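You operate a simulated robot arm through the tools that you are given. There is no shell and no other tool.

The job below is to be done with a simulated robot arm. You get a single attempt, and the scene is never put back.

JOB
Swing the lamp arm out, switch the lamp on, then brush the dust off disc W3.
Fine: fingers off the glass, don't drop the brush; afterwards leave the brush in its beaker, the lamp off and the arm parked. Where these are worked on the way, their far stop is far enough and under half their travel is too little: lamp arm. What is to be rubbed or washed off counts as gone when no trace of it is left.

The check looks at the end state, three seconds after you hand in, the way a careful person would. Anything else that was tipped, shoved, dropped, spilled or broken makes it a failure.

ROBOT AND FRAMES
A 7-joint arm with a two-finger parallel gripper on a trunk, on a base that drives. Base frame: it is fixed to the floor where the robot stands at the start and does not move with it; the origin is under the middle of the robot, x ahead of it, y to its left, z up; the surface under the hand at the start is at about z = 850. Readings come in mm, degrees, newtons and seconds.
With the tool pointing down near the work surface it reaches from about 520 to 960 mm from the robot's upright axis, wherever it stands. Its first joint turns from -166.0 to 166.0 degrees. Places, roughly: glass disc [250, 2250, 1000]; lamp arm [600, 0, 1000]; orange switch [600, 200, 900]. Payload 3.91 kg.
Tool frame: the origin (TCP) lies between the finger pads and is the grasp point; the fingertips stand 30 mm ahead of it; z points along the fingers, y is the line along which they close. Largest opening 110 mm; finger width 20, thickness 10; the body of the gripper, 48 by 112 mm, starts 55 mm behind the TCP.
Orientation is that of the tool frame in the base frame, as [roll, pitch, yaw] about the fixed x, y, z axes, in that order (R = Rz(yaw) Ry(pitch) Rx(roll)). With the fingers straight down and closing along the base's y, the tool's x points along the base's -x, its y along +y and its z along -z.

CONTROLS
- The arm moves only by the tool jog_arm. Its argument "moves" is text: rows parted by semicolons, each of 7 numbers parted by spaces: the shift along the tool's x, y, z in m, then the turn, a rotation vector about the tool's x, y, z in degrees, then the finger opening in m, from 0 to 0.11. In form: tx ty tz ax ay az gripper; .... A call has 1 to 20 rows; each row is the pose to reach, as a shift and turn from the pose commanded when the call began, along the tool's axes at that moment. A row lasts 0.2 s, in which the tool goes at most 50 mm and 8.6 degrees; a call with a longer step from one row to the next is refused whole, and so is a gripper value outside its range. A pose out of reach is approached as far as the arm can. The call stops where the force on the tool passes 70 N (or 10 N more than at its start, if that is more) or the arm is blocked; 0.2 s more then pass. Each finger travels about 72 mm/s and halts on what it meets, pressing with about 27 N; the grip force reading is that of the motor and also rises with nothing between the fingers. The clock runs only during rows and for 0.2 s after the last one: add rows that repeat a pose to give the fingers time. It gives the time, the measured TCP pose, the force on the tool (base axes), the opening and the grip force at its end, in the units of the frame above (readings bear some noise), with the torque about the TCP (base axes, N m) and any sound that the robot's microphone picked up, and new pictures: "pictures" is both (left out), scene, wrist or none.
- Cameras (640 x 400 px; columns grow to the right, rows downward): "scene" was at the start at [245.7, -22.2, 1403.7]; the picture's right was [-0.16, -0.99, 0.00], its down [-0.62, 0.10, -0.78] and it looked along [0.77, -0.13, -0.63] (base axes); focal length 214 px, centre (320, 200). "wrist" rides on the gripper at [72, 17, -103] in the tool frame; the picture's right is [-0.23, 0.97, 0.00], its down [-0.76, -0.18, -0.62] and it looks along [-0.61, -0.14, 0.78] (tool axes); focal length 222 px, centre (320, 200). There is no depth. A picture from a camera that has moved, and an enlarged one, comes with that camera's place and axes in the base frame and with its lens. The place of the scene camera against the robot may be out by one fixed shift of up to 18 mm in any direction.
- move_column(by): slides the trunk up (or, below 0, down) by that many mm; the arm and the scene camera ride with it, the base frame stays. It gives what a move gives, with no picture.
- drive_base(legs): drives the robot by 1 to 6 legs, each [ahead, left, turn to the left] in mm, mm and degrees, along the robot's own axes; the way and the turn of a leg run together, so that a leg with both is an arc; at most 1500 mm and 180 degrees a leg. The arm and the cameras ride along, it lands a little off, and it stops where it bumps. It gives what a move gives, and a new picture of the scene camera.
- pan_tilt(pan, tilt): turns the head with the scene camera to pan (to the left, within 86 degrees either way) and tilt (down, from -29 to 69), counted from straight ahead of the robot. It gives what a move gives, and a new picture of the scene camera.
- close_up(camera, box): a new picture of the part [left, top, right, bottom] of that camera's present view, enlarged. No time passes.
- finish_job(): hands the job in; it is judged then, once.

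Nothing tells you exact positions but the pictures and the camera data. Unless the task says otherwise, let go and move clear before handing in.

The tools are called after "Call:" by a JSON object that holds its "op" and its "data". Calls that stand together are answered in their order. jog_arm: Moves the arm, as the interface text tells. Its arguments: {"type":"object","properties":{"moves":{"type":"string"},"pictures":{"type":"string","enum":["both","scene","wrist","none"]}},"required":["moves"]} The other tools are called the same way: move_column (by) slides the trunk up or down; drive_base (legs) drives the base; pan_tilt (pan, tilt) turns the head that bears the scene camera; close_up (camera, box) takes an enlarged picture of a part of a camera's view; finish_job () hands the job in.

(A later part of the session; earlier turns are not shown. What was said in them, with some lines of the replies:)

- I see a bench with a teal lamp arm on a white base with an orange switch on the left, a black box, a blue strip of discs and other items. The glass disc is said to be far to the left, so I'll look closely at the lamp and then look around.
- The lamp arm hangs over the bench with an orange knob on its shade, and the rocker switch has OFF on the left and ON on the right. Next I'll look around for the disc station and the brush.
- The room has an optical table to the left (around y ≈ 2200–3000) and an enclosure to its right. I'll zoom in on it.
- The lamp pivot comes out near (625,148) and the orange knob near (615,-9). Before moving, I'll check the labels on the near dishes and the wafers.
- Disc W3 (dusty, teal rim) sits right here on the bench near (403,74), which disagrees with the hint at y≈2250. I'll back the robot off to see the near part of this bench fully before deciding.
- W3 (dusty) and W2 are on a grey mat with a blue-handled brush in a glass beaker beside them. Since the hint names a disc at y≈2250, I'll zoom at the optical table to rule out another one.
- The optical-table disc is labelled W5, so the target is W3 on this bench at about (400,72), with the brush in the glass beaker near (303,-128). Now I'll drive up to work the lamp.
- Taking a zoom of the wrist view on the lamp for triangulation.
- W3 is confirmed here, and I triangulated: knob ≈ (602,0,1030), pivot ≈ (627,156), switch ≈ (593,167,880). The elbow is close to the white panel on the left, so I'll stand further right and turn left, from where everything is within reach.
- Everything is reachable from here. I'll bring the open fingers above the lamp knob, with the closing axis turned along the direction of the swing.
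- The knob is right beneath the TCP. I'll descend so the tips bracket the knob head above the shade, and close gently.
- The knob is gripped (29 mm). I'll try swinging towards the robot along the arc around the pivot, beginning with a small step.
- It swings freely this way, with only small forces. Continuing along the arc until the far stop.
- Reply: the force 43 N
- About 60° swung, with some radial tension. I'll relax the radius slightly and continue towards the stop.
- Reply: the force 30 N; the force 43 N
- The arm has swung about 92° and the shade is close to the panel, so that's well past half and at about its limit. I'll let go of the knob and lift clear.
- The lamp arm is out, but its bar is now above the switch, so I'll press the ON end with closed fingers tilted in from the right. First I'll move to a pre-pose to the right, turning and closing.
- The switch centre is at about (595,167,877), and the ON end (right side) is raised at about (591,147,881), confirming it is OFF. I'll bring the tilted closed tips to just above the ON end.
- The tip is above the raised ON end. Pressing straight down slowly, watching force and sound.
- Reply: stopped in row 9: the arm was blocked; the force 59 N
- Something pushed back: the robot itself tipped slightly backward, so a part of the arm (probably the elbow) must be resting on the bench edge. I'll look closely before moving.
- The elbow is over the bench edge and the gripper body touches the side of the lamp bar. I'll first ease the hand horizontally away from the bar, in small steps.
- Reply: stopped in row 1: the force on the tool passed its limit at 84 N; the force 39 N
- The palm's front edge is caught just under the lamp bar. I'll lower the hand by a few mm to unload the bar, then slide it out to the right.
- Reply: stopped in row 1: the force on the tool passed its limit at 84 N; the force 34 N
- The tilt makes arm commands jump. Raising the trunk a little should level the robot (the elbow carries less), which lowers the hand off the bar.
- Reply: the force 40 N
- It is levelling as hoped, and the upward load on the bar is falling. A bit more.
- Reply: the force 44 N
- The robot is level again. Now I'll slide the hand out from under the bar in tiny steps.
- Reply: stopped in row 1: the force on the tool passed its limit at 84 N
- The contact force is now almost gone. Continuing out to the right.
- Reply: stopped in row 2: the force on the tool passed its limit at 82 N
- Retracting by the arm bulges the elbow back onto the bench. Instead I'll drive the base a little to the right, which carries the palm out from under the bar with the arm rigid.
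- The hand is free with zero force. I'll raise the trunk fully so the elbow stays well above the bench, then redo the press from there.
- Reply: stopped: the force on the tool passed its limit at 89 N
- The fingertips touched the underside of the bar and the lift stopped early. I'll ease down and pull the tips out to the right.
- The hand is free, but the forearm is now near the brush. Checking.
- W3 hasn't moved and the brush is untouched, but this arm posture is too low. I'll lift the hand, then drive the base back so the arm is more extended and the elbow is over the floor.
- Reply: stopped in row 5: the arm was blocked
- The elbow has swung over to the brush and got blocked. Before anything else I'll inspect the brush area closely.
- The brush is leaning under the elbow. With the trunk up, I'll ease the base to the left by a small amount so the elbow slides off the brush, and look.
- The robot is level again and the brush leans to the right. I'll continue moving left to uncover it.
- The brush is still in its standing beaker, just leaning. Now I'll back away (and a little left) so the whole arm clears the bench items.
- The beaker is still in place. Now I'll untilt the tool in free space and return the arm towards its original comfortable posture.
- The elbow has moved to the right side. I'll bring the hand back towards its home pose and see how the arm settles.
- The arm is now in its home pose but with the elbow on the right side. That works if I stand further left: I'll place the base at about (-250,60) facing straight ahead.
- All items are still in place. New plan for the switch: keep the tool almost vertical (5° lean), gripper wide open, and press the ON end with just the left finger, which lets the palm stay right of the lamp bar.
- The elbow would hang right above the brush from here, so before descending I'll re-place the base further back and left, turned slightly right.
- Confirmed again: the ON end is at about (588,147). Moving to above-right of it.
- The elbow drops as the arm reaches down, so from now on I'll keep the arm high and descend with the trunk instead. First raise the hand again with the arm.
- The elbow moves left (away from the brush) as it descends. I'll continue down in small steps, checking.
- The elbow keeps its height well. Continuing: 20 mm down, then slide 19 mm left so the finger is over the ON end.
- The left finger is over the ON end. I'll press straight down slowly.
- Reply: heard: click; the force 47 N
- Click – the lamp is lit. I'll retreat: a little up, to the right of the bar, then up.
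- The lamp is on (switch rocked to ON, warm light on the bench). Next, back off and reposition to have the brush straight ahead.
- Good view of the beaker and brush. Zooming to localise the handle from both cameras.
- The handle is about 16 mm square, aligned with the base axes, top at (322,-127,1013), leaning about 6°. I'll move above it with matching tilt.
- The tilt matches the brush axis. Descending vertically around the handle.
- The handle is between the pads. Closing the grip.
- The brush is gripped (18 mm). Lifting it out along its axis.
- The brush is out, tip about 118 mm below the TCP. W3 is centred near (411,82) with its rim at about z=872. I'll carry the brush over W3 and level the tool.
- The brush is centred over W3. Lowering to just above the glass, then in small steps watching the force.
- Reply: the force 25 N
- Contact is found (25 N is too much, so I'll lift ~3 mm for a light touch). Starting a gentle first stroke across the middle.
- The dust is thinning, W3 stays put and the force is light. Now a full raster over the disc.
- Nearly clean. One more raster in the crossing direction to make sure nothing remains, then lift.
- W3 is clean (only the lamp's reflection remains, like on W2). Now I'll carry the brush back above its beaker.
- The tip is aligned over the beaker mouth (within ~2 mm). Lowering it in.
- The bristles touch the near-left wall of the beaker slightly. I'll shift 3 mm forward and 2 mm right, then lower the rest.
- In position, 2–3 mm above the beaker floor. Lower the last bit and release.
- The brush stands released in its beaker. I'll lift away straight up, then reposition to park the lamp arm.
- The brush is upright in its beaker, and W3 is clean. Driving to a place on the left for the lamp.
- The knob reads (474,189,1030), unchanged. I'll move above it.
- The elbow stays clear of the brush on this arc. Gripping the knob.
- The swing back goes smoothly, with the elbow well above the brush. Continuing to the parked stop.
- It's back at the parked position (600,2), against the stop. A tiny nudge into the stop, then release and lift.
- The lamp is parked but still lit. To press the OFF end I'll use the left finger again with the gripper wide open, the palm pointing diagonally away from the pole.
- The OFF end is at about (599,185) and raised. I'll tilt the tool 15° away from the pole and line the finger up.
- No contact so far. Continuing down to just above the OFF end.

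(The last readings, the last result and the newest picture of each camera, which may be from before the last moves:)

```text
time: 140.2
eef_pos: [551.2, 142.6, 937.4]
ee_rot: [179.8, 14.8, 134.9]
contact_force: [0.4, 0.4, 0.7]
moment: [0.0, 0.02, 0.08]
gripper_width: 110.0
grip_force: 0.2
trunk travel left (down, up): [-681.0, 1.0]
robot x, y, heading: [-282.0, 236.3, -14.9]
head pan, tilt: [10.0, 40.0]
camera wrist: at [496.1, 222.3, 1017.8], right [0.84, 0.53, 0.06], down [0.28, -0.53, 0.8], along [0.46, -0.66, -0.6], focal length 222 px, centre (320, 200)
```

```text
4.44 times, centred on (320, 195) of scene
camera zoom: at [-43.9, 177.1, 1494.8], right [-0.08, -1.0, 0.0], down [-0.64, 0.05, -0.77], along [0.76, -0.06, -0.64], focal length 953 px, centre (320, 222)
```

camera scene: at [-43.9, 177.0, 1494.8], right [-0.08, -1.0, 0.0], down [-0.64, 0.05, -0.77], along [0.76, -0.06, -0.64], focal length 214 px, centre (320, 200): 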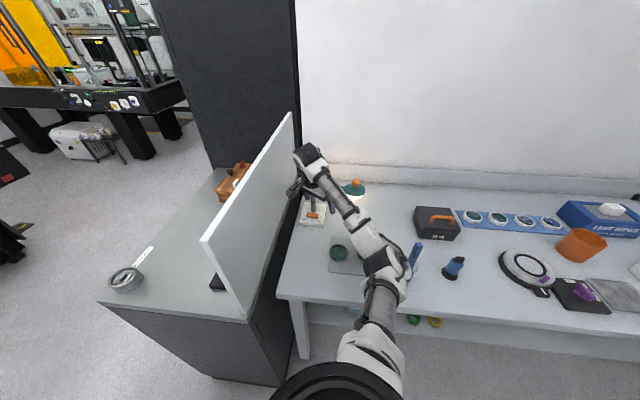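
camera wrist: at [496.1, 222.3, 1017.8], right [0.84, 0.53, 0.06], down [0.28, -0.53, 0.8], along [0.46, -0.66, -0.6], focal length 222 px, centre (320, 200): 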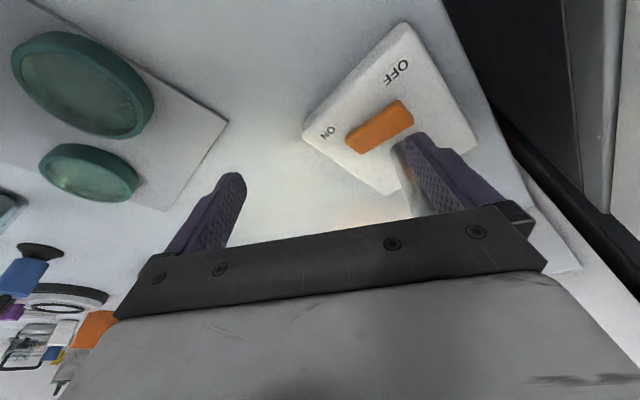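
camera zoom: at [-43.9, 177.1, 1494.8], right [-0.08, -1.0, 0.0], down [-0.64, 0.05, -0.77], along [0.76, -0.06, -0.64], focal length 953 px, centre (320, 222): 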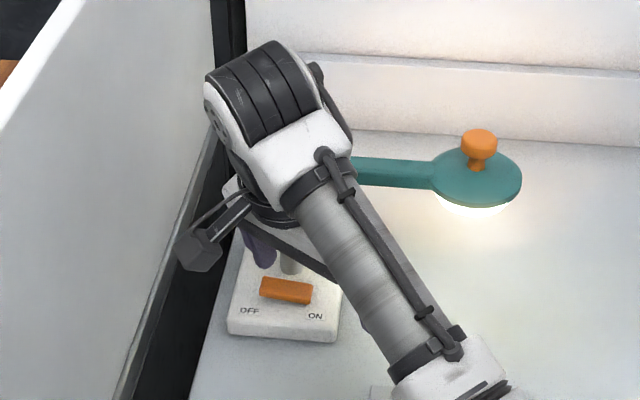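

The finger corner is right at the end of the rocker. I'll shift 4 mm inward and press down slowly.

Call:
{"op": "jog_arm", "data": {"moves": "-0.0001 -0.0028 0.0104 0 0 0 0.11; 0.0019 -0.0028 0.0181 0 0 0 0.11; 0.0032 -0.0028 0.0229 0 0 0 0.11; 0.0039 -0.0028 0.0258 0 0 0 0.11; 0.0047 -0.0028 0.0287 0 0 0 0.11; 0.0055 -0.0028 0.0316 0 0 0 0.11; 0.0062 -0.0028 0.0345 0 0 0 0.11; 0.0067 -0.0028 0.0365 0 0 0 0.11", "pictures": "wrist"}}

Call:
{"op": "close_up", "data": {"camera": "wrist", "box": [320, 40, 500, 220]}}

Call:
{"op": "close_up", "data": {"camera": "scene", "box": [285, 150, 375, 240]}}

```text
time: 142.0
eef_pos: [551.4, 137.5, 914.6]
ee_rot: [178.9, 15.9, 134.8]
contact_force: [7.3, 5.1, 61.7]
moment: [2.63, -2.6, -0.19]
gripper_width: 109.9
grip_force: 0.1
trunk travel left (down, up): [-681.0, 1.0]
robot x, y, heading: [-286.3, 234.9, -14.6]
head pan, tilt: [10.0, 40.0]
heard: click
camera wrist: at [492.8, 218.3, 992.8], right [0.84, 0.53, 0.08], down [0.26, -0.53, 0.81], along [0.47, -0.66, -0.59], focal length 222 px, centre (320, 200)
```

wrist: 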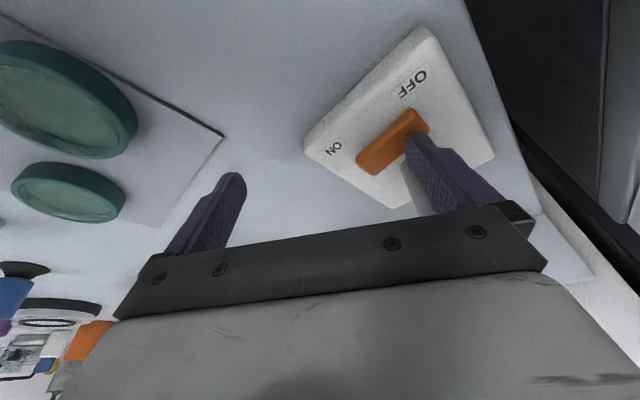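

```text
2.22 times, centred on (410, 130) of wrist
camera zoom: at [492.8, 218.3, 992.8], right [0.84, 0.53, 0.08], down [0.26, -0.53, 0.81], along [0.47, -0.66, -0.59], focal length 494 px, centre (120, 356)
```

zoom: 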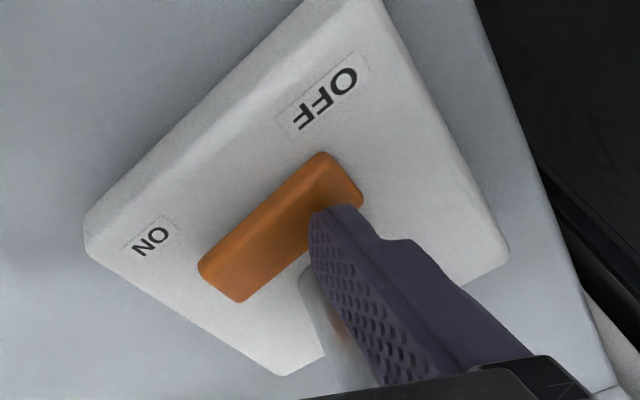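

```text
4.44 times, centred on (330, 195) of scene
camera zoom: at [-50.3, 178.1, 1496.6], right [-0.08, -1.0, 0.0], down [-0.64, 0.05, -0.77], along [0.77, -0.06, -0.64], focal length 953 px, centre (276, 222)
```

zoom: 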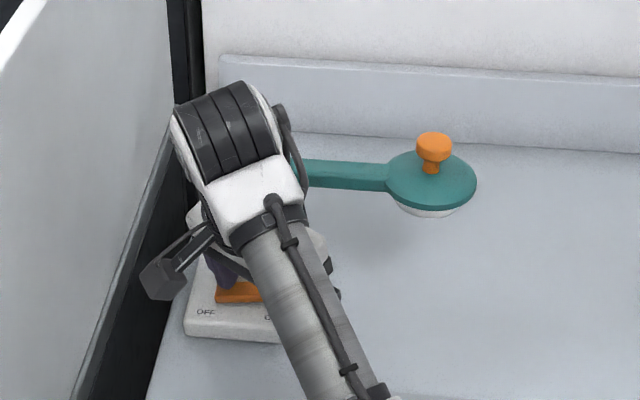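

Click – the lamp is off. Retreating straight up.

Call:
{"op": "jog_arm", "data": {"moves": "-0.0026 0 -0.0097 0 0 0 0.11; -0.0077 0 -0.029 0 0 0 0.11; -0.0166 0 -0.0628 0 0 0 0.11; -0.0255 0 -0.0967 0 0 0 0.11; -0.0358 0 -0.1354 0 0 0 0.11; -0.046 0 -0.174 0 0 0 0.11; -0.0562 0 -0.2127 0 0 0 0.11; -0.0562 0 -0.2127 0 0 0 0.11"}}

Call:
{"op": "close_up", "data": {"camera": "scene", "box": [285, 160, 465, 310]}}

```text
time: 143.8
eef_pos: [552.0, 138.4, 1122.9]
ee_rot: [-180.0, 14.9, 134.9]
contact_force: [0.7, -0.4, -0.5]
moment: [0.0, 0.03, 0.02]
gripper_width: 110.0
grip_force: 0.0
trunk travel left (down, up): [-681.0, 1.0]
robot x, y, heading: [-283.0, 242.1, -14.9]
head pan, tilt: [10.0, 40.0]
camera scene: at [-43.4, 177.0, 1494.6], right [-0.08, -1.0, 0.0], down [-0.64, 0.05, -0.77], along [0.76, -0.06, -0.64], focal length 214 px, centre (320, 200)
camera wrist: at [495.7, 218.9, 1202.4], right [0.84, 0.53, 0.06], down [0.28, -0.53, 0.8], along [0.46, -0.66, -0.6], focal length 222 px, centre (320, 200)
```

scene: 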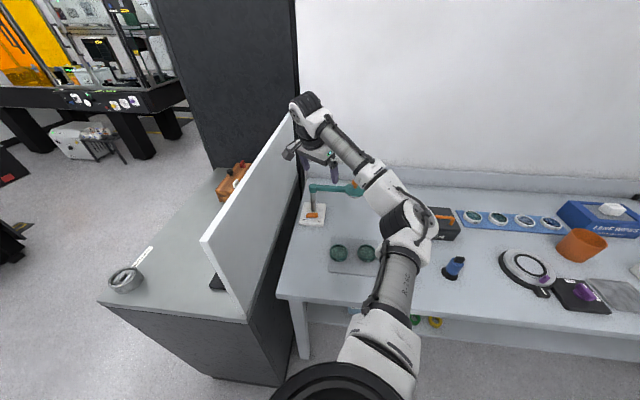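
wrist: 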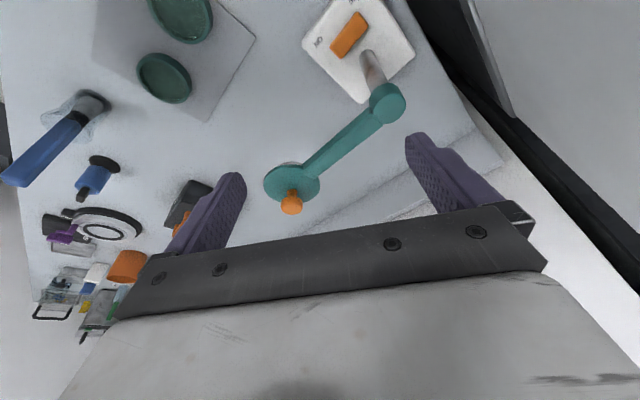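

```text
2.67 times, centred on (375, 235) of scene
camera zoom: at [-43.4, 177.0, 1494.6], right [-0.08, -1.0, 0.0], down [-0.64, 0.05, -0.77], along [0.76, -0.06, -0.64], focal length 572 px, centre (173, 107)
```

zoom: 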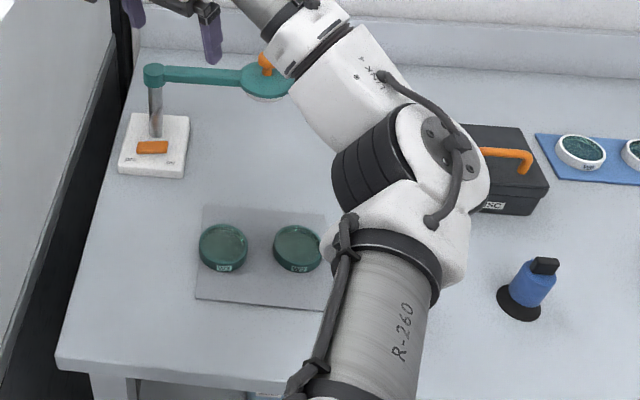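

The lamp is off and the arm is parked. Backing the robot away (slightly right, to stay off the panel) for a final check.

Call:
{"op": "drive_base", "data": {"legs": [[-250, -120, 0]]}}

Call:
{"op": "close_up", "data": {"camera": "scene", "box": [280, 170, 440, 290]}}

```text
time: 145.8
eef_pos: [282.0, 88.2, 1122.1]
ee_rot: [179.9, 14.9, 135.2]
contact_force: [-0.2, -0.3, 0.0]
moment: [0.02, -0.02, 0.0]
gripper_width: 110.2
grip_force: 0.1
trunk travel left (down, up): [-681.0, 1.0]
robot x, y, heading: [-549.9, 178.8, -14.6]
head pan, tilt: [10.0, 40.0]
camera scene: at [-313.7, 123.0, 1494.9], right [-0.08, -1.0, 0.0], down [-0.64, 0.05, -0.77], along [0.76, -0.06, -0.64], focal length 214 px, centre (320, 200)
```

scene: 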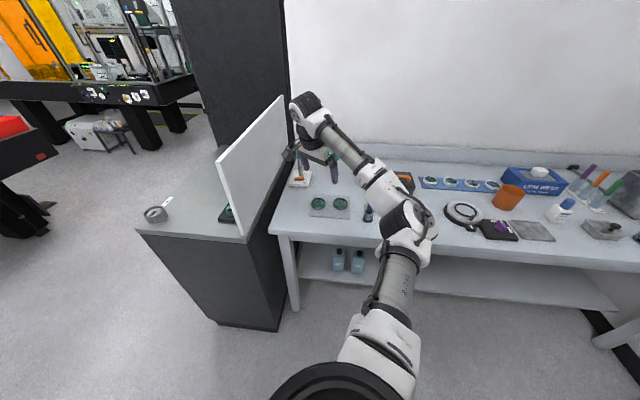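

```text
3.33 times, centred on (360, 230) of scene
camera zoom: at [-313.7, 123.0, 1494.9], right [-0.08, -1.0, 0.0], down [-0.64, 0.05, -0.77], along [0.76, -0.06, -0.64], focal length 715 px, centre (187, 100)
```

zoom: 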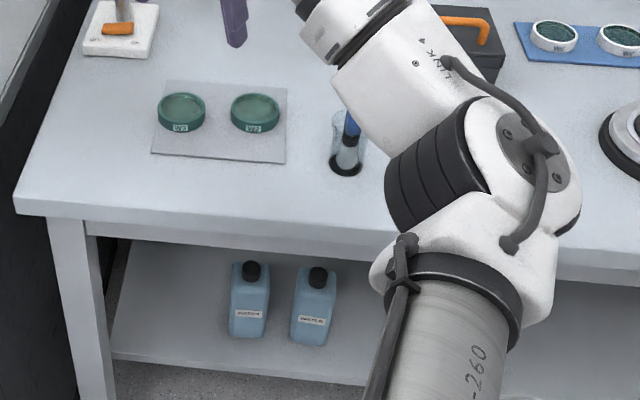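

Call:
{"op": "drive_base", "data": {"legs": [[-150, -200, 0]]}}

Call:
{"op": "pan_tilt", "data": {"pan": 22, "tilt": 38}}

Call:
{"op": "close_up", "data": {"camera": "scene", "box": [280, 130, 440, 260]}}

```text
time: 147.9
eef_pos: [83.8, -69.6, 1120.8]
ee_rot: [179.9, 14.7, 135.0]
contact_force: [-0.3, -0.3, -0.2]
moment: [0.01, 0.03, 0.0]
gripper_width: 110.3
grip_force: 0.1
trunk travel left (down, up): [-681.0, 1.0]
robot x, y, heading: [-750.5, 27.2, -14.6]
head pan, tilt: [10.0, 40.0]
camera scene: at [-511.4, -33.0, 1494.8], right [-0.08, -1.0, 0.0], down [-0.64, 0.05, -0.77], along [0.76, -0.06, -0.64], focal length 214 px, centre (320, 200)
```

scene: 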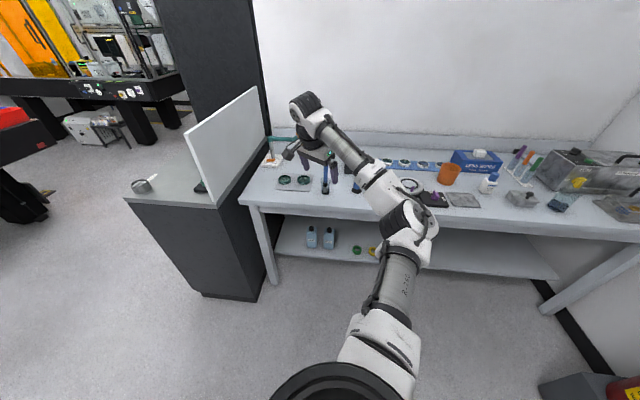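

```text
time: 148.7
eef_pos: [84.9, -69.1, 1121.6]
ee_rot: [180.0, 14.8, 135.1]
contact_force: [0.1, -0.2, -0.3]
moment: [-0.02, -0.02, 0.01]
gripper_width: 110.0
grip_force: 0.0
trunk travel left (down, up): [-681.0, 1.0]
robot x, y, heading: [-751.5, 22.5, -14.6]
head pan, tilt: [22.0, 38.0]
camera scene: at [-510.0, -14.8, 1497.7], right [0.13, -0.99, 0.0], down [-0.61, -0.08, -0.79], along [0.78, 0.1, -0.62], focal length 214 px, centre (320, 200)
```

scene: 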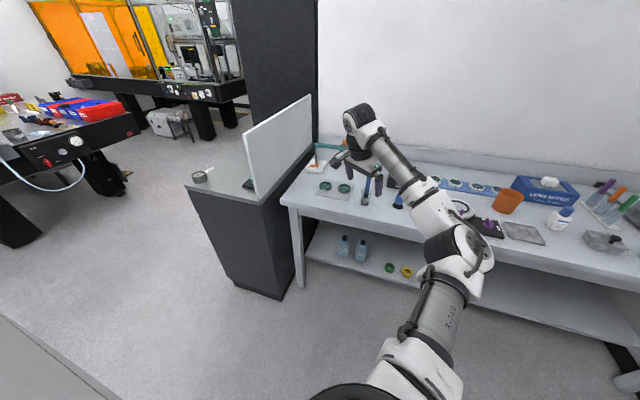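

```text
3.08 times, centred on (360, 195) of scene
camera zoom: at [-510.0, -14.8, 1497.7], right [0.13, -0.99, 0.0], down [-0.61, -0.08, -0.79], along [0.78, 0.1, -0.62], focal length 660 px, centre (197, 215)
```

zoom: 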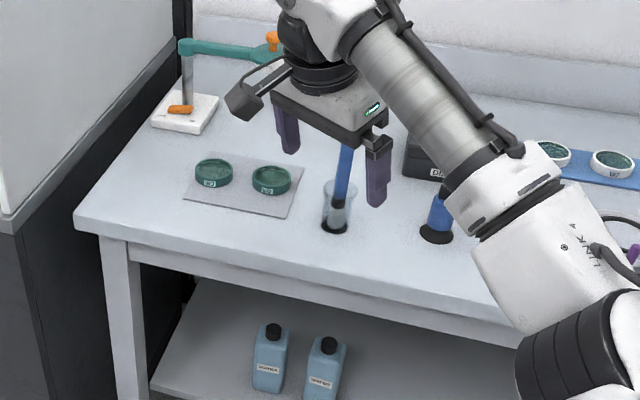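

Call:
{"op": "close_up", "data": {"camera": "scene", "box": [295, 138, 355, 178]}}

Call:
{"op": "close_up", "data": {"camera": "scene", "box": [314, 178, 354, 203]}}

Call:
{"op": "close_up", "data": {"camera": "scene", "box": [350, 160, 410, 212]}}

```text
10.00 times, centred on (325, 158) of scene
camera zoom: at [-510.0, -14.8, 1497.7], right [0.13, -0.99, 0.0], down [-0.61, -0.08, -0.79], along [0.78, 0.1, -0.62], focal length 2145 px, centre (270, 620)
```

zoom: 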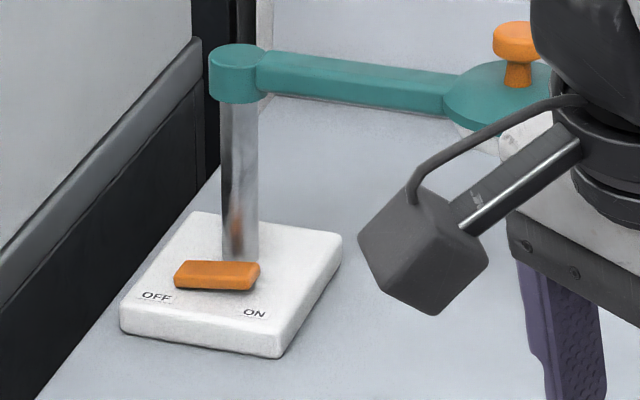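

```text
16.00 times, centred on (334, 190) of scene
camera zoom: at [-510.0, -14.8, 1497.7], right [0.13, -0.99, 0.0], down [-0.61, -0.08, -0.79], along [0.78, 0.1, -0.62], focal length 3432 px, centre (96, 352)
```

zoom: 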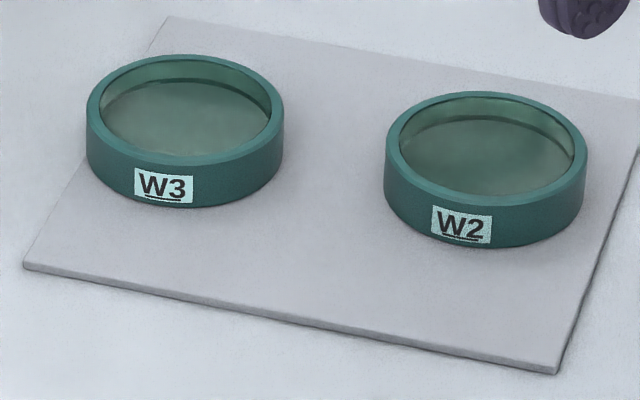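

```text
7.69 times, centred on (380, 186) of scene
camera zoom: at [-510.0, -14.8, 1497.7], right [0.13, -0.99, 0.0], down [-0.61, -0.08, -0.79], along [0.78, 0.1, -0.62], focal length 1650 px, centre (-142, 308)
```

zoom: 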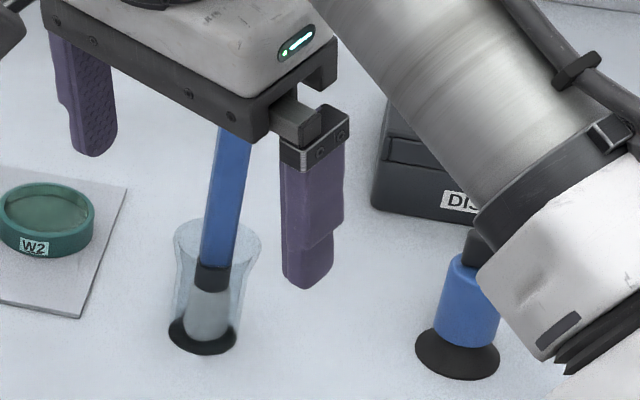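

Everything I can see is as asked: W3 has no dust left, the brush stands in its beaker, the lamp is off and its arm is parked. W2 and the rest of the bench look as they were. The robot is clear of the bench, so I'm handing in.

Call:
{"op": "finish_job", "data": {}}

```text
The job is handed in.
```

I swung the lamp arm out, switched the lamp on and brushed disc W3. In the last close-ups its glass showed no trace of dust.

- **End state:** The brush is in its beaker, the lamp is off and the lamp arm is back at its parked stop. The gripper is empty and the robot has backed away from the bench.
- **Lamp arm:** I swung it about 92°, until its shade was close to the panel. That is well past half its travel as far as I could judge, but I could not confirm it reached the far stop.
- **Contacts on the way:**
  - **Elbow on the bench:** On my first try at the switch, the robot's elbow pressed on the bench edge and tipped the robot slightly.
  - **Lamp bar:** On that try the gripper also pushed up against the lamp bar.
  - **Brush:** While I was freeing the arm, the elbow pushed the brush over to lean in its beaker. The beaker stayed standing, the brush did not fall out, and I saw no damage or displacement afterwards.
- **Brushing:** The bristles pressed on the glass with up to about 25 N before I lightened the stroke. The fingers stayed well above the glass.

The rough position given for the glass disc pointed to a different one, W5, on the far table. W3 was on the bench beside the lamp.
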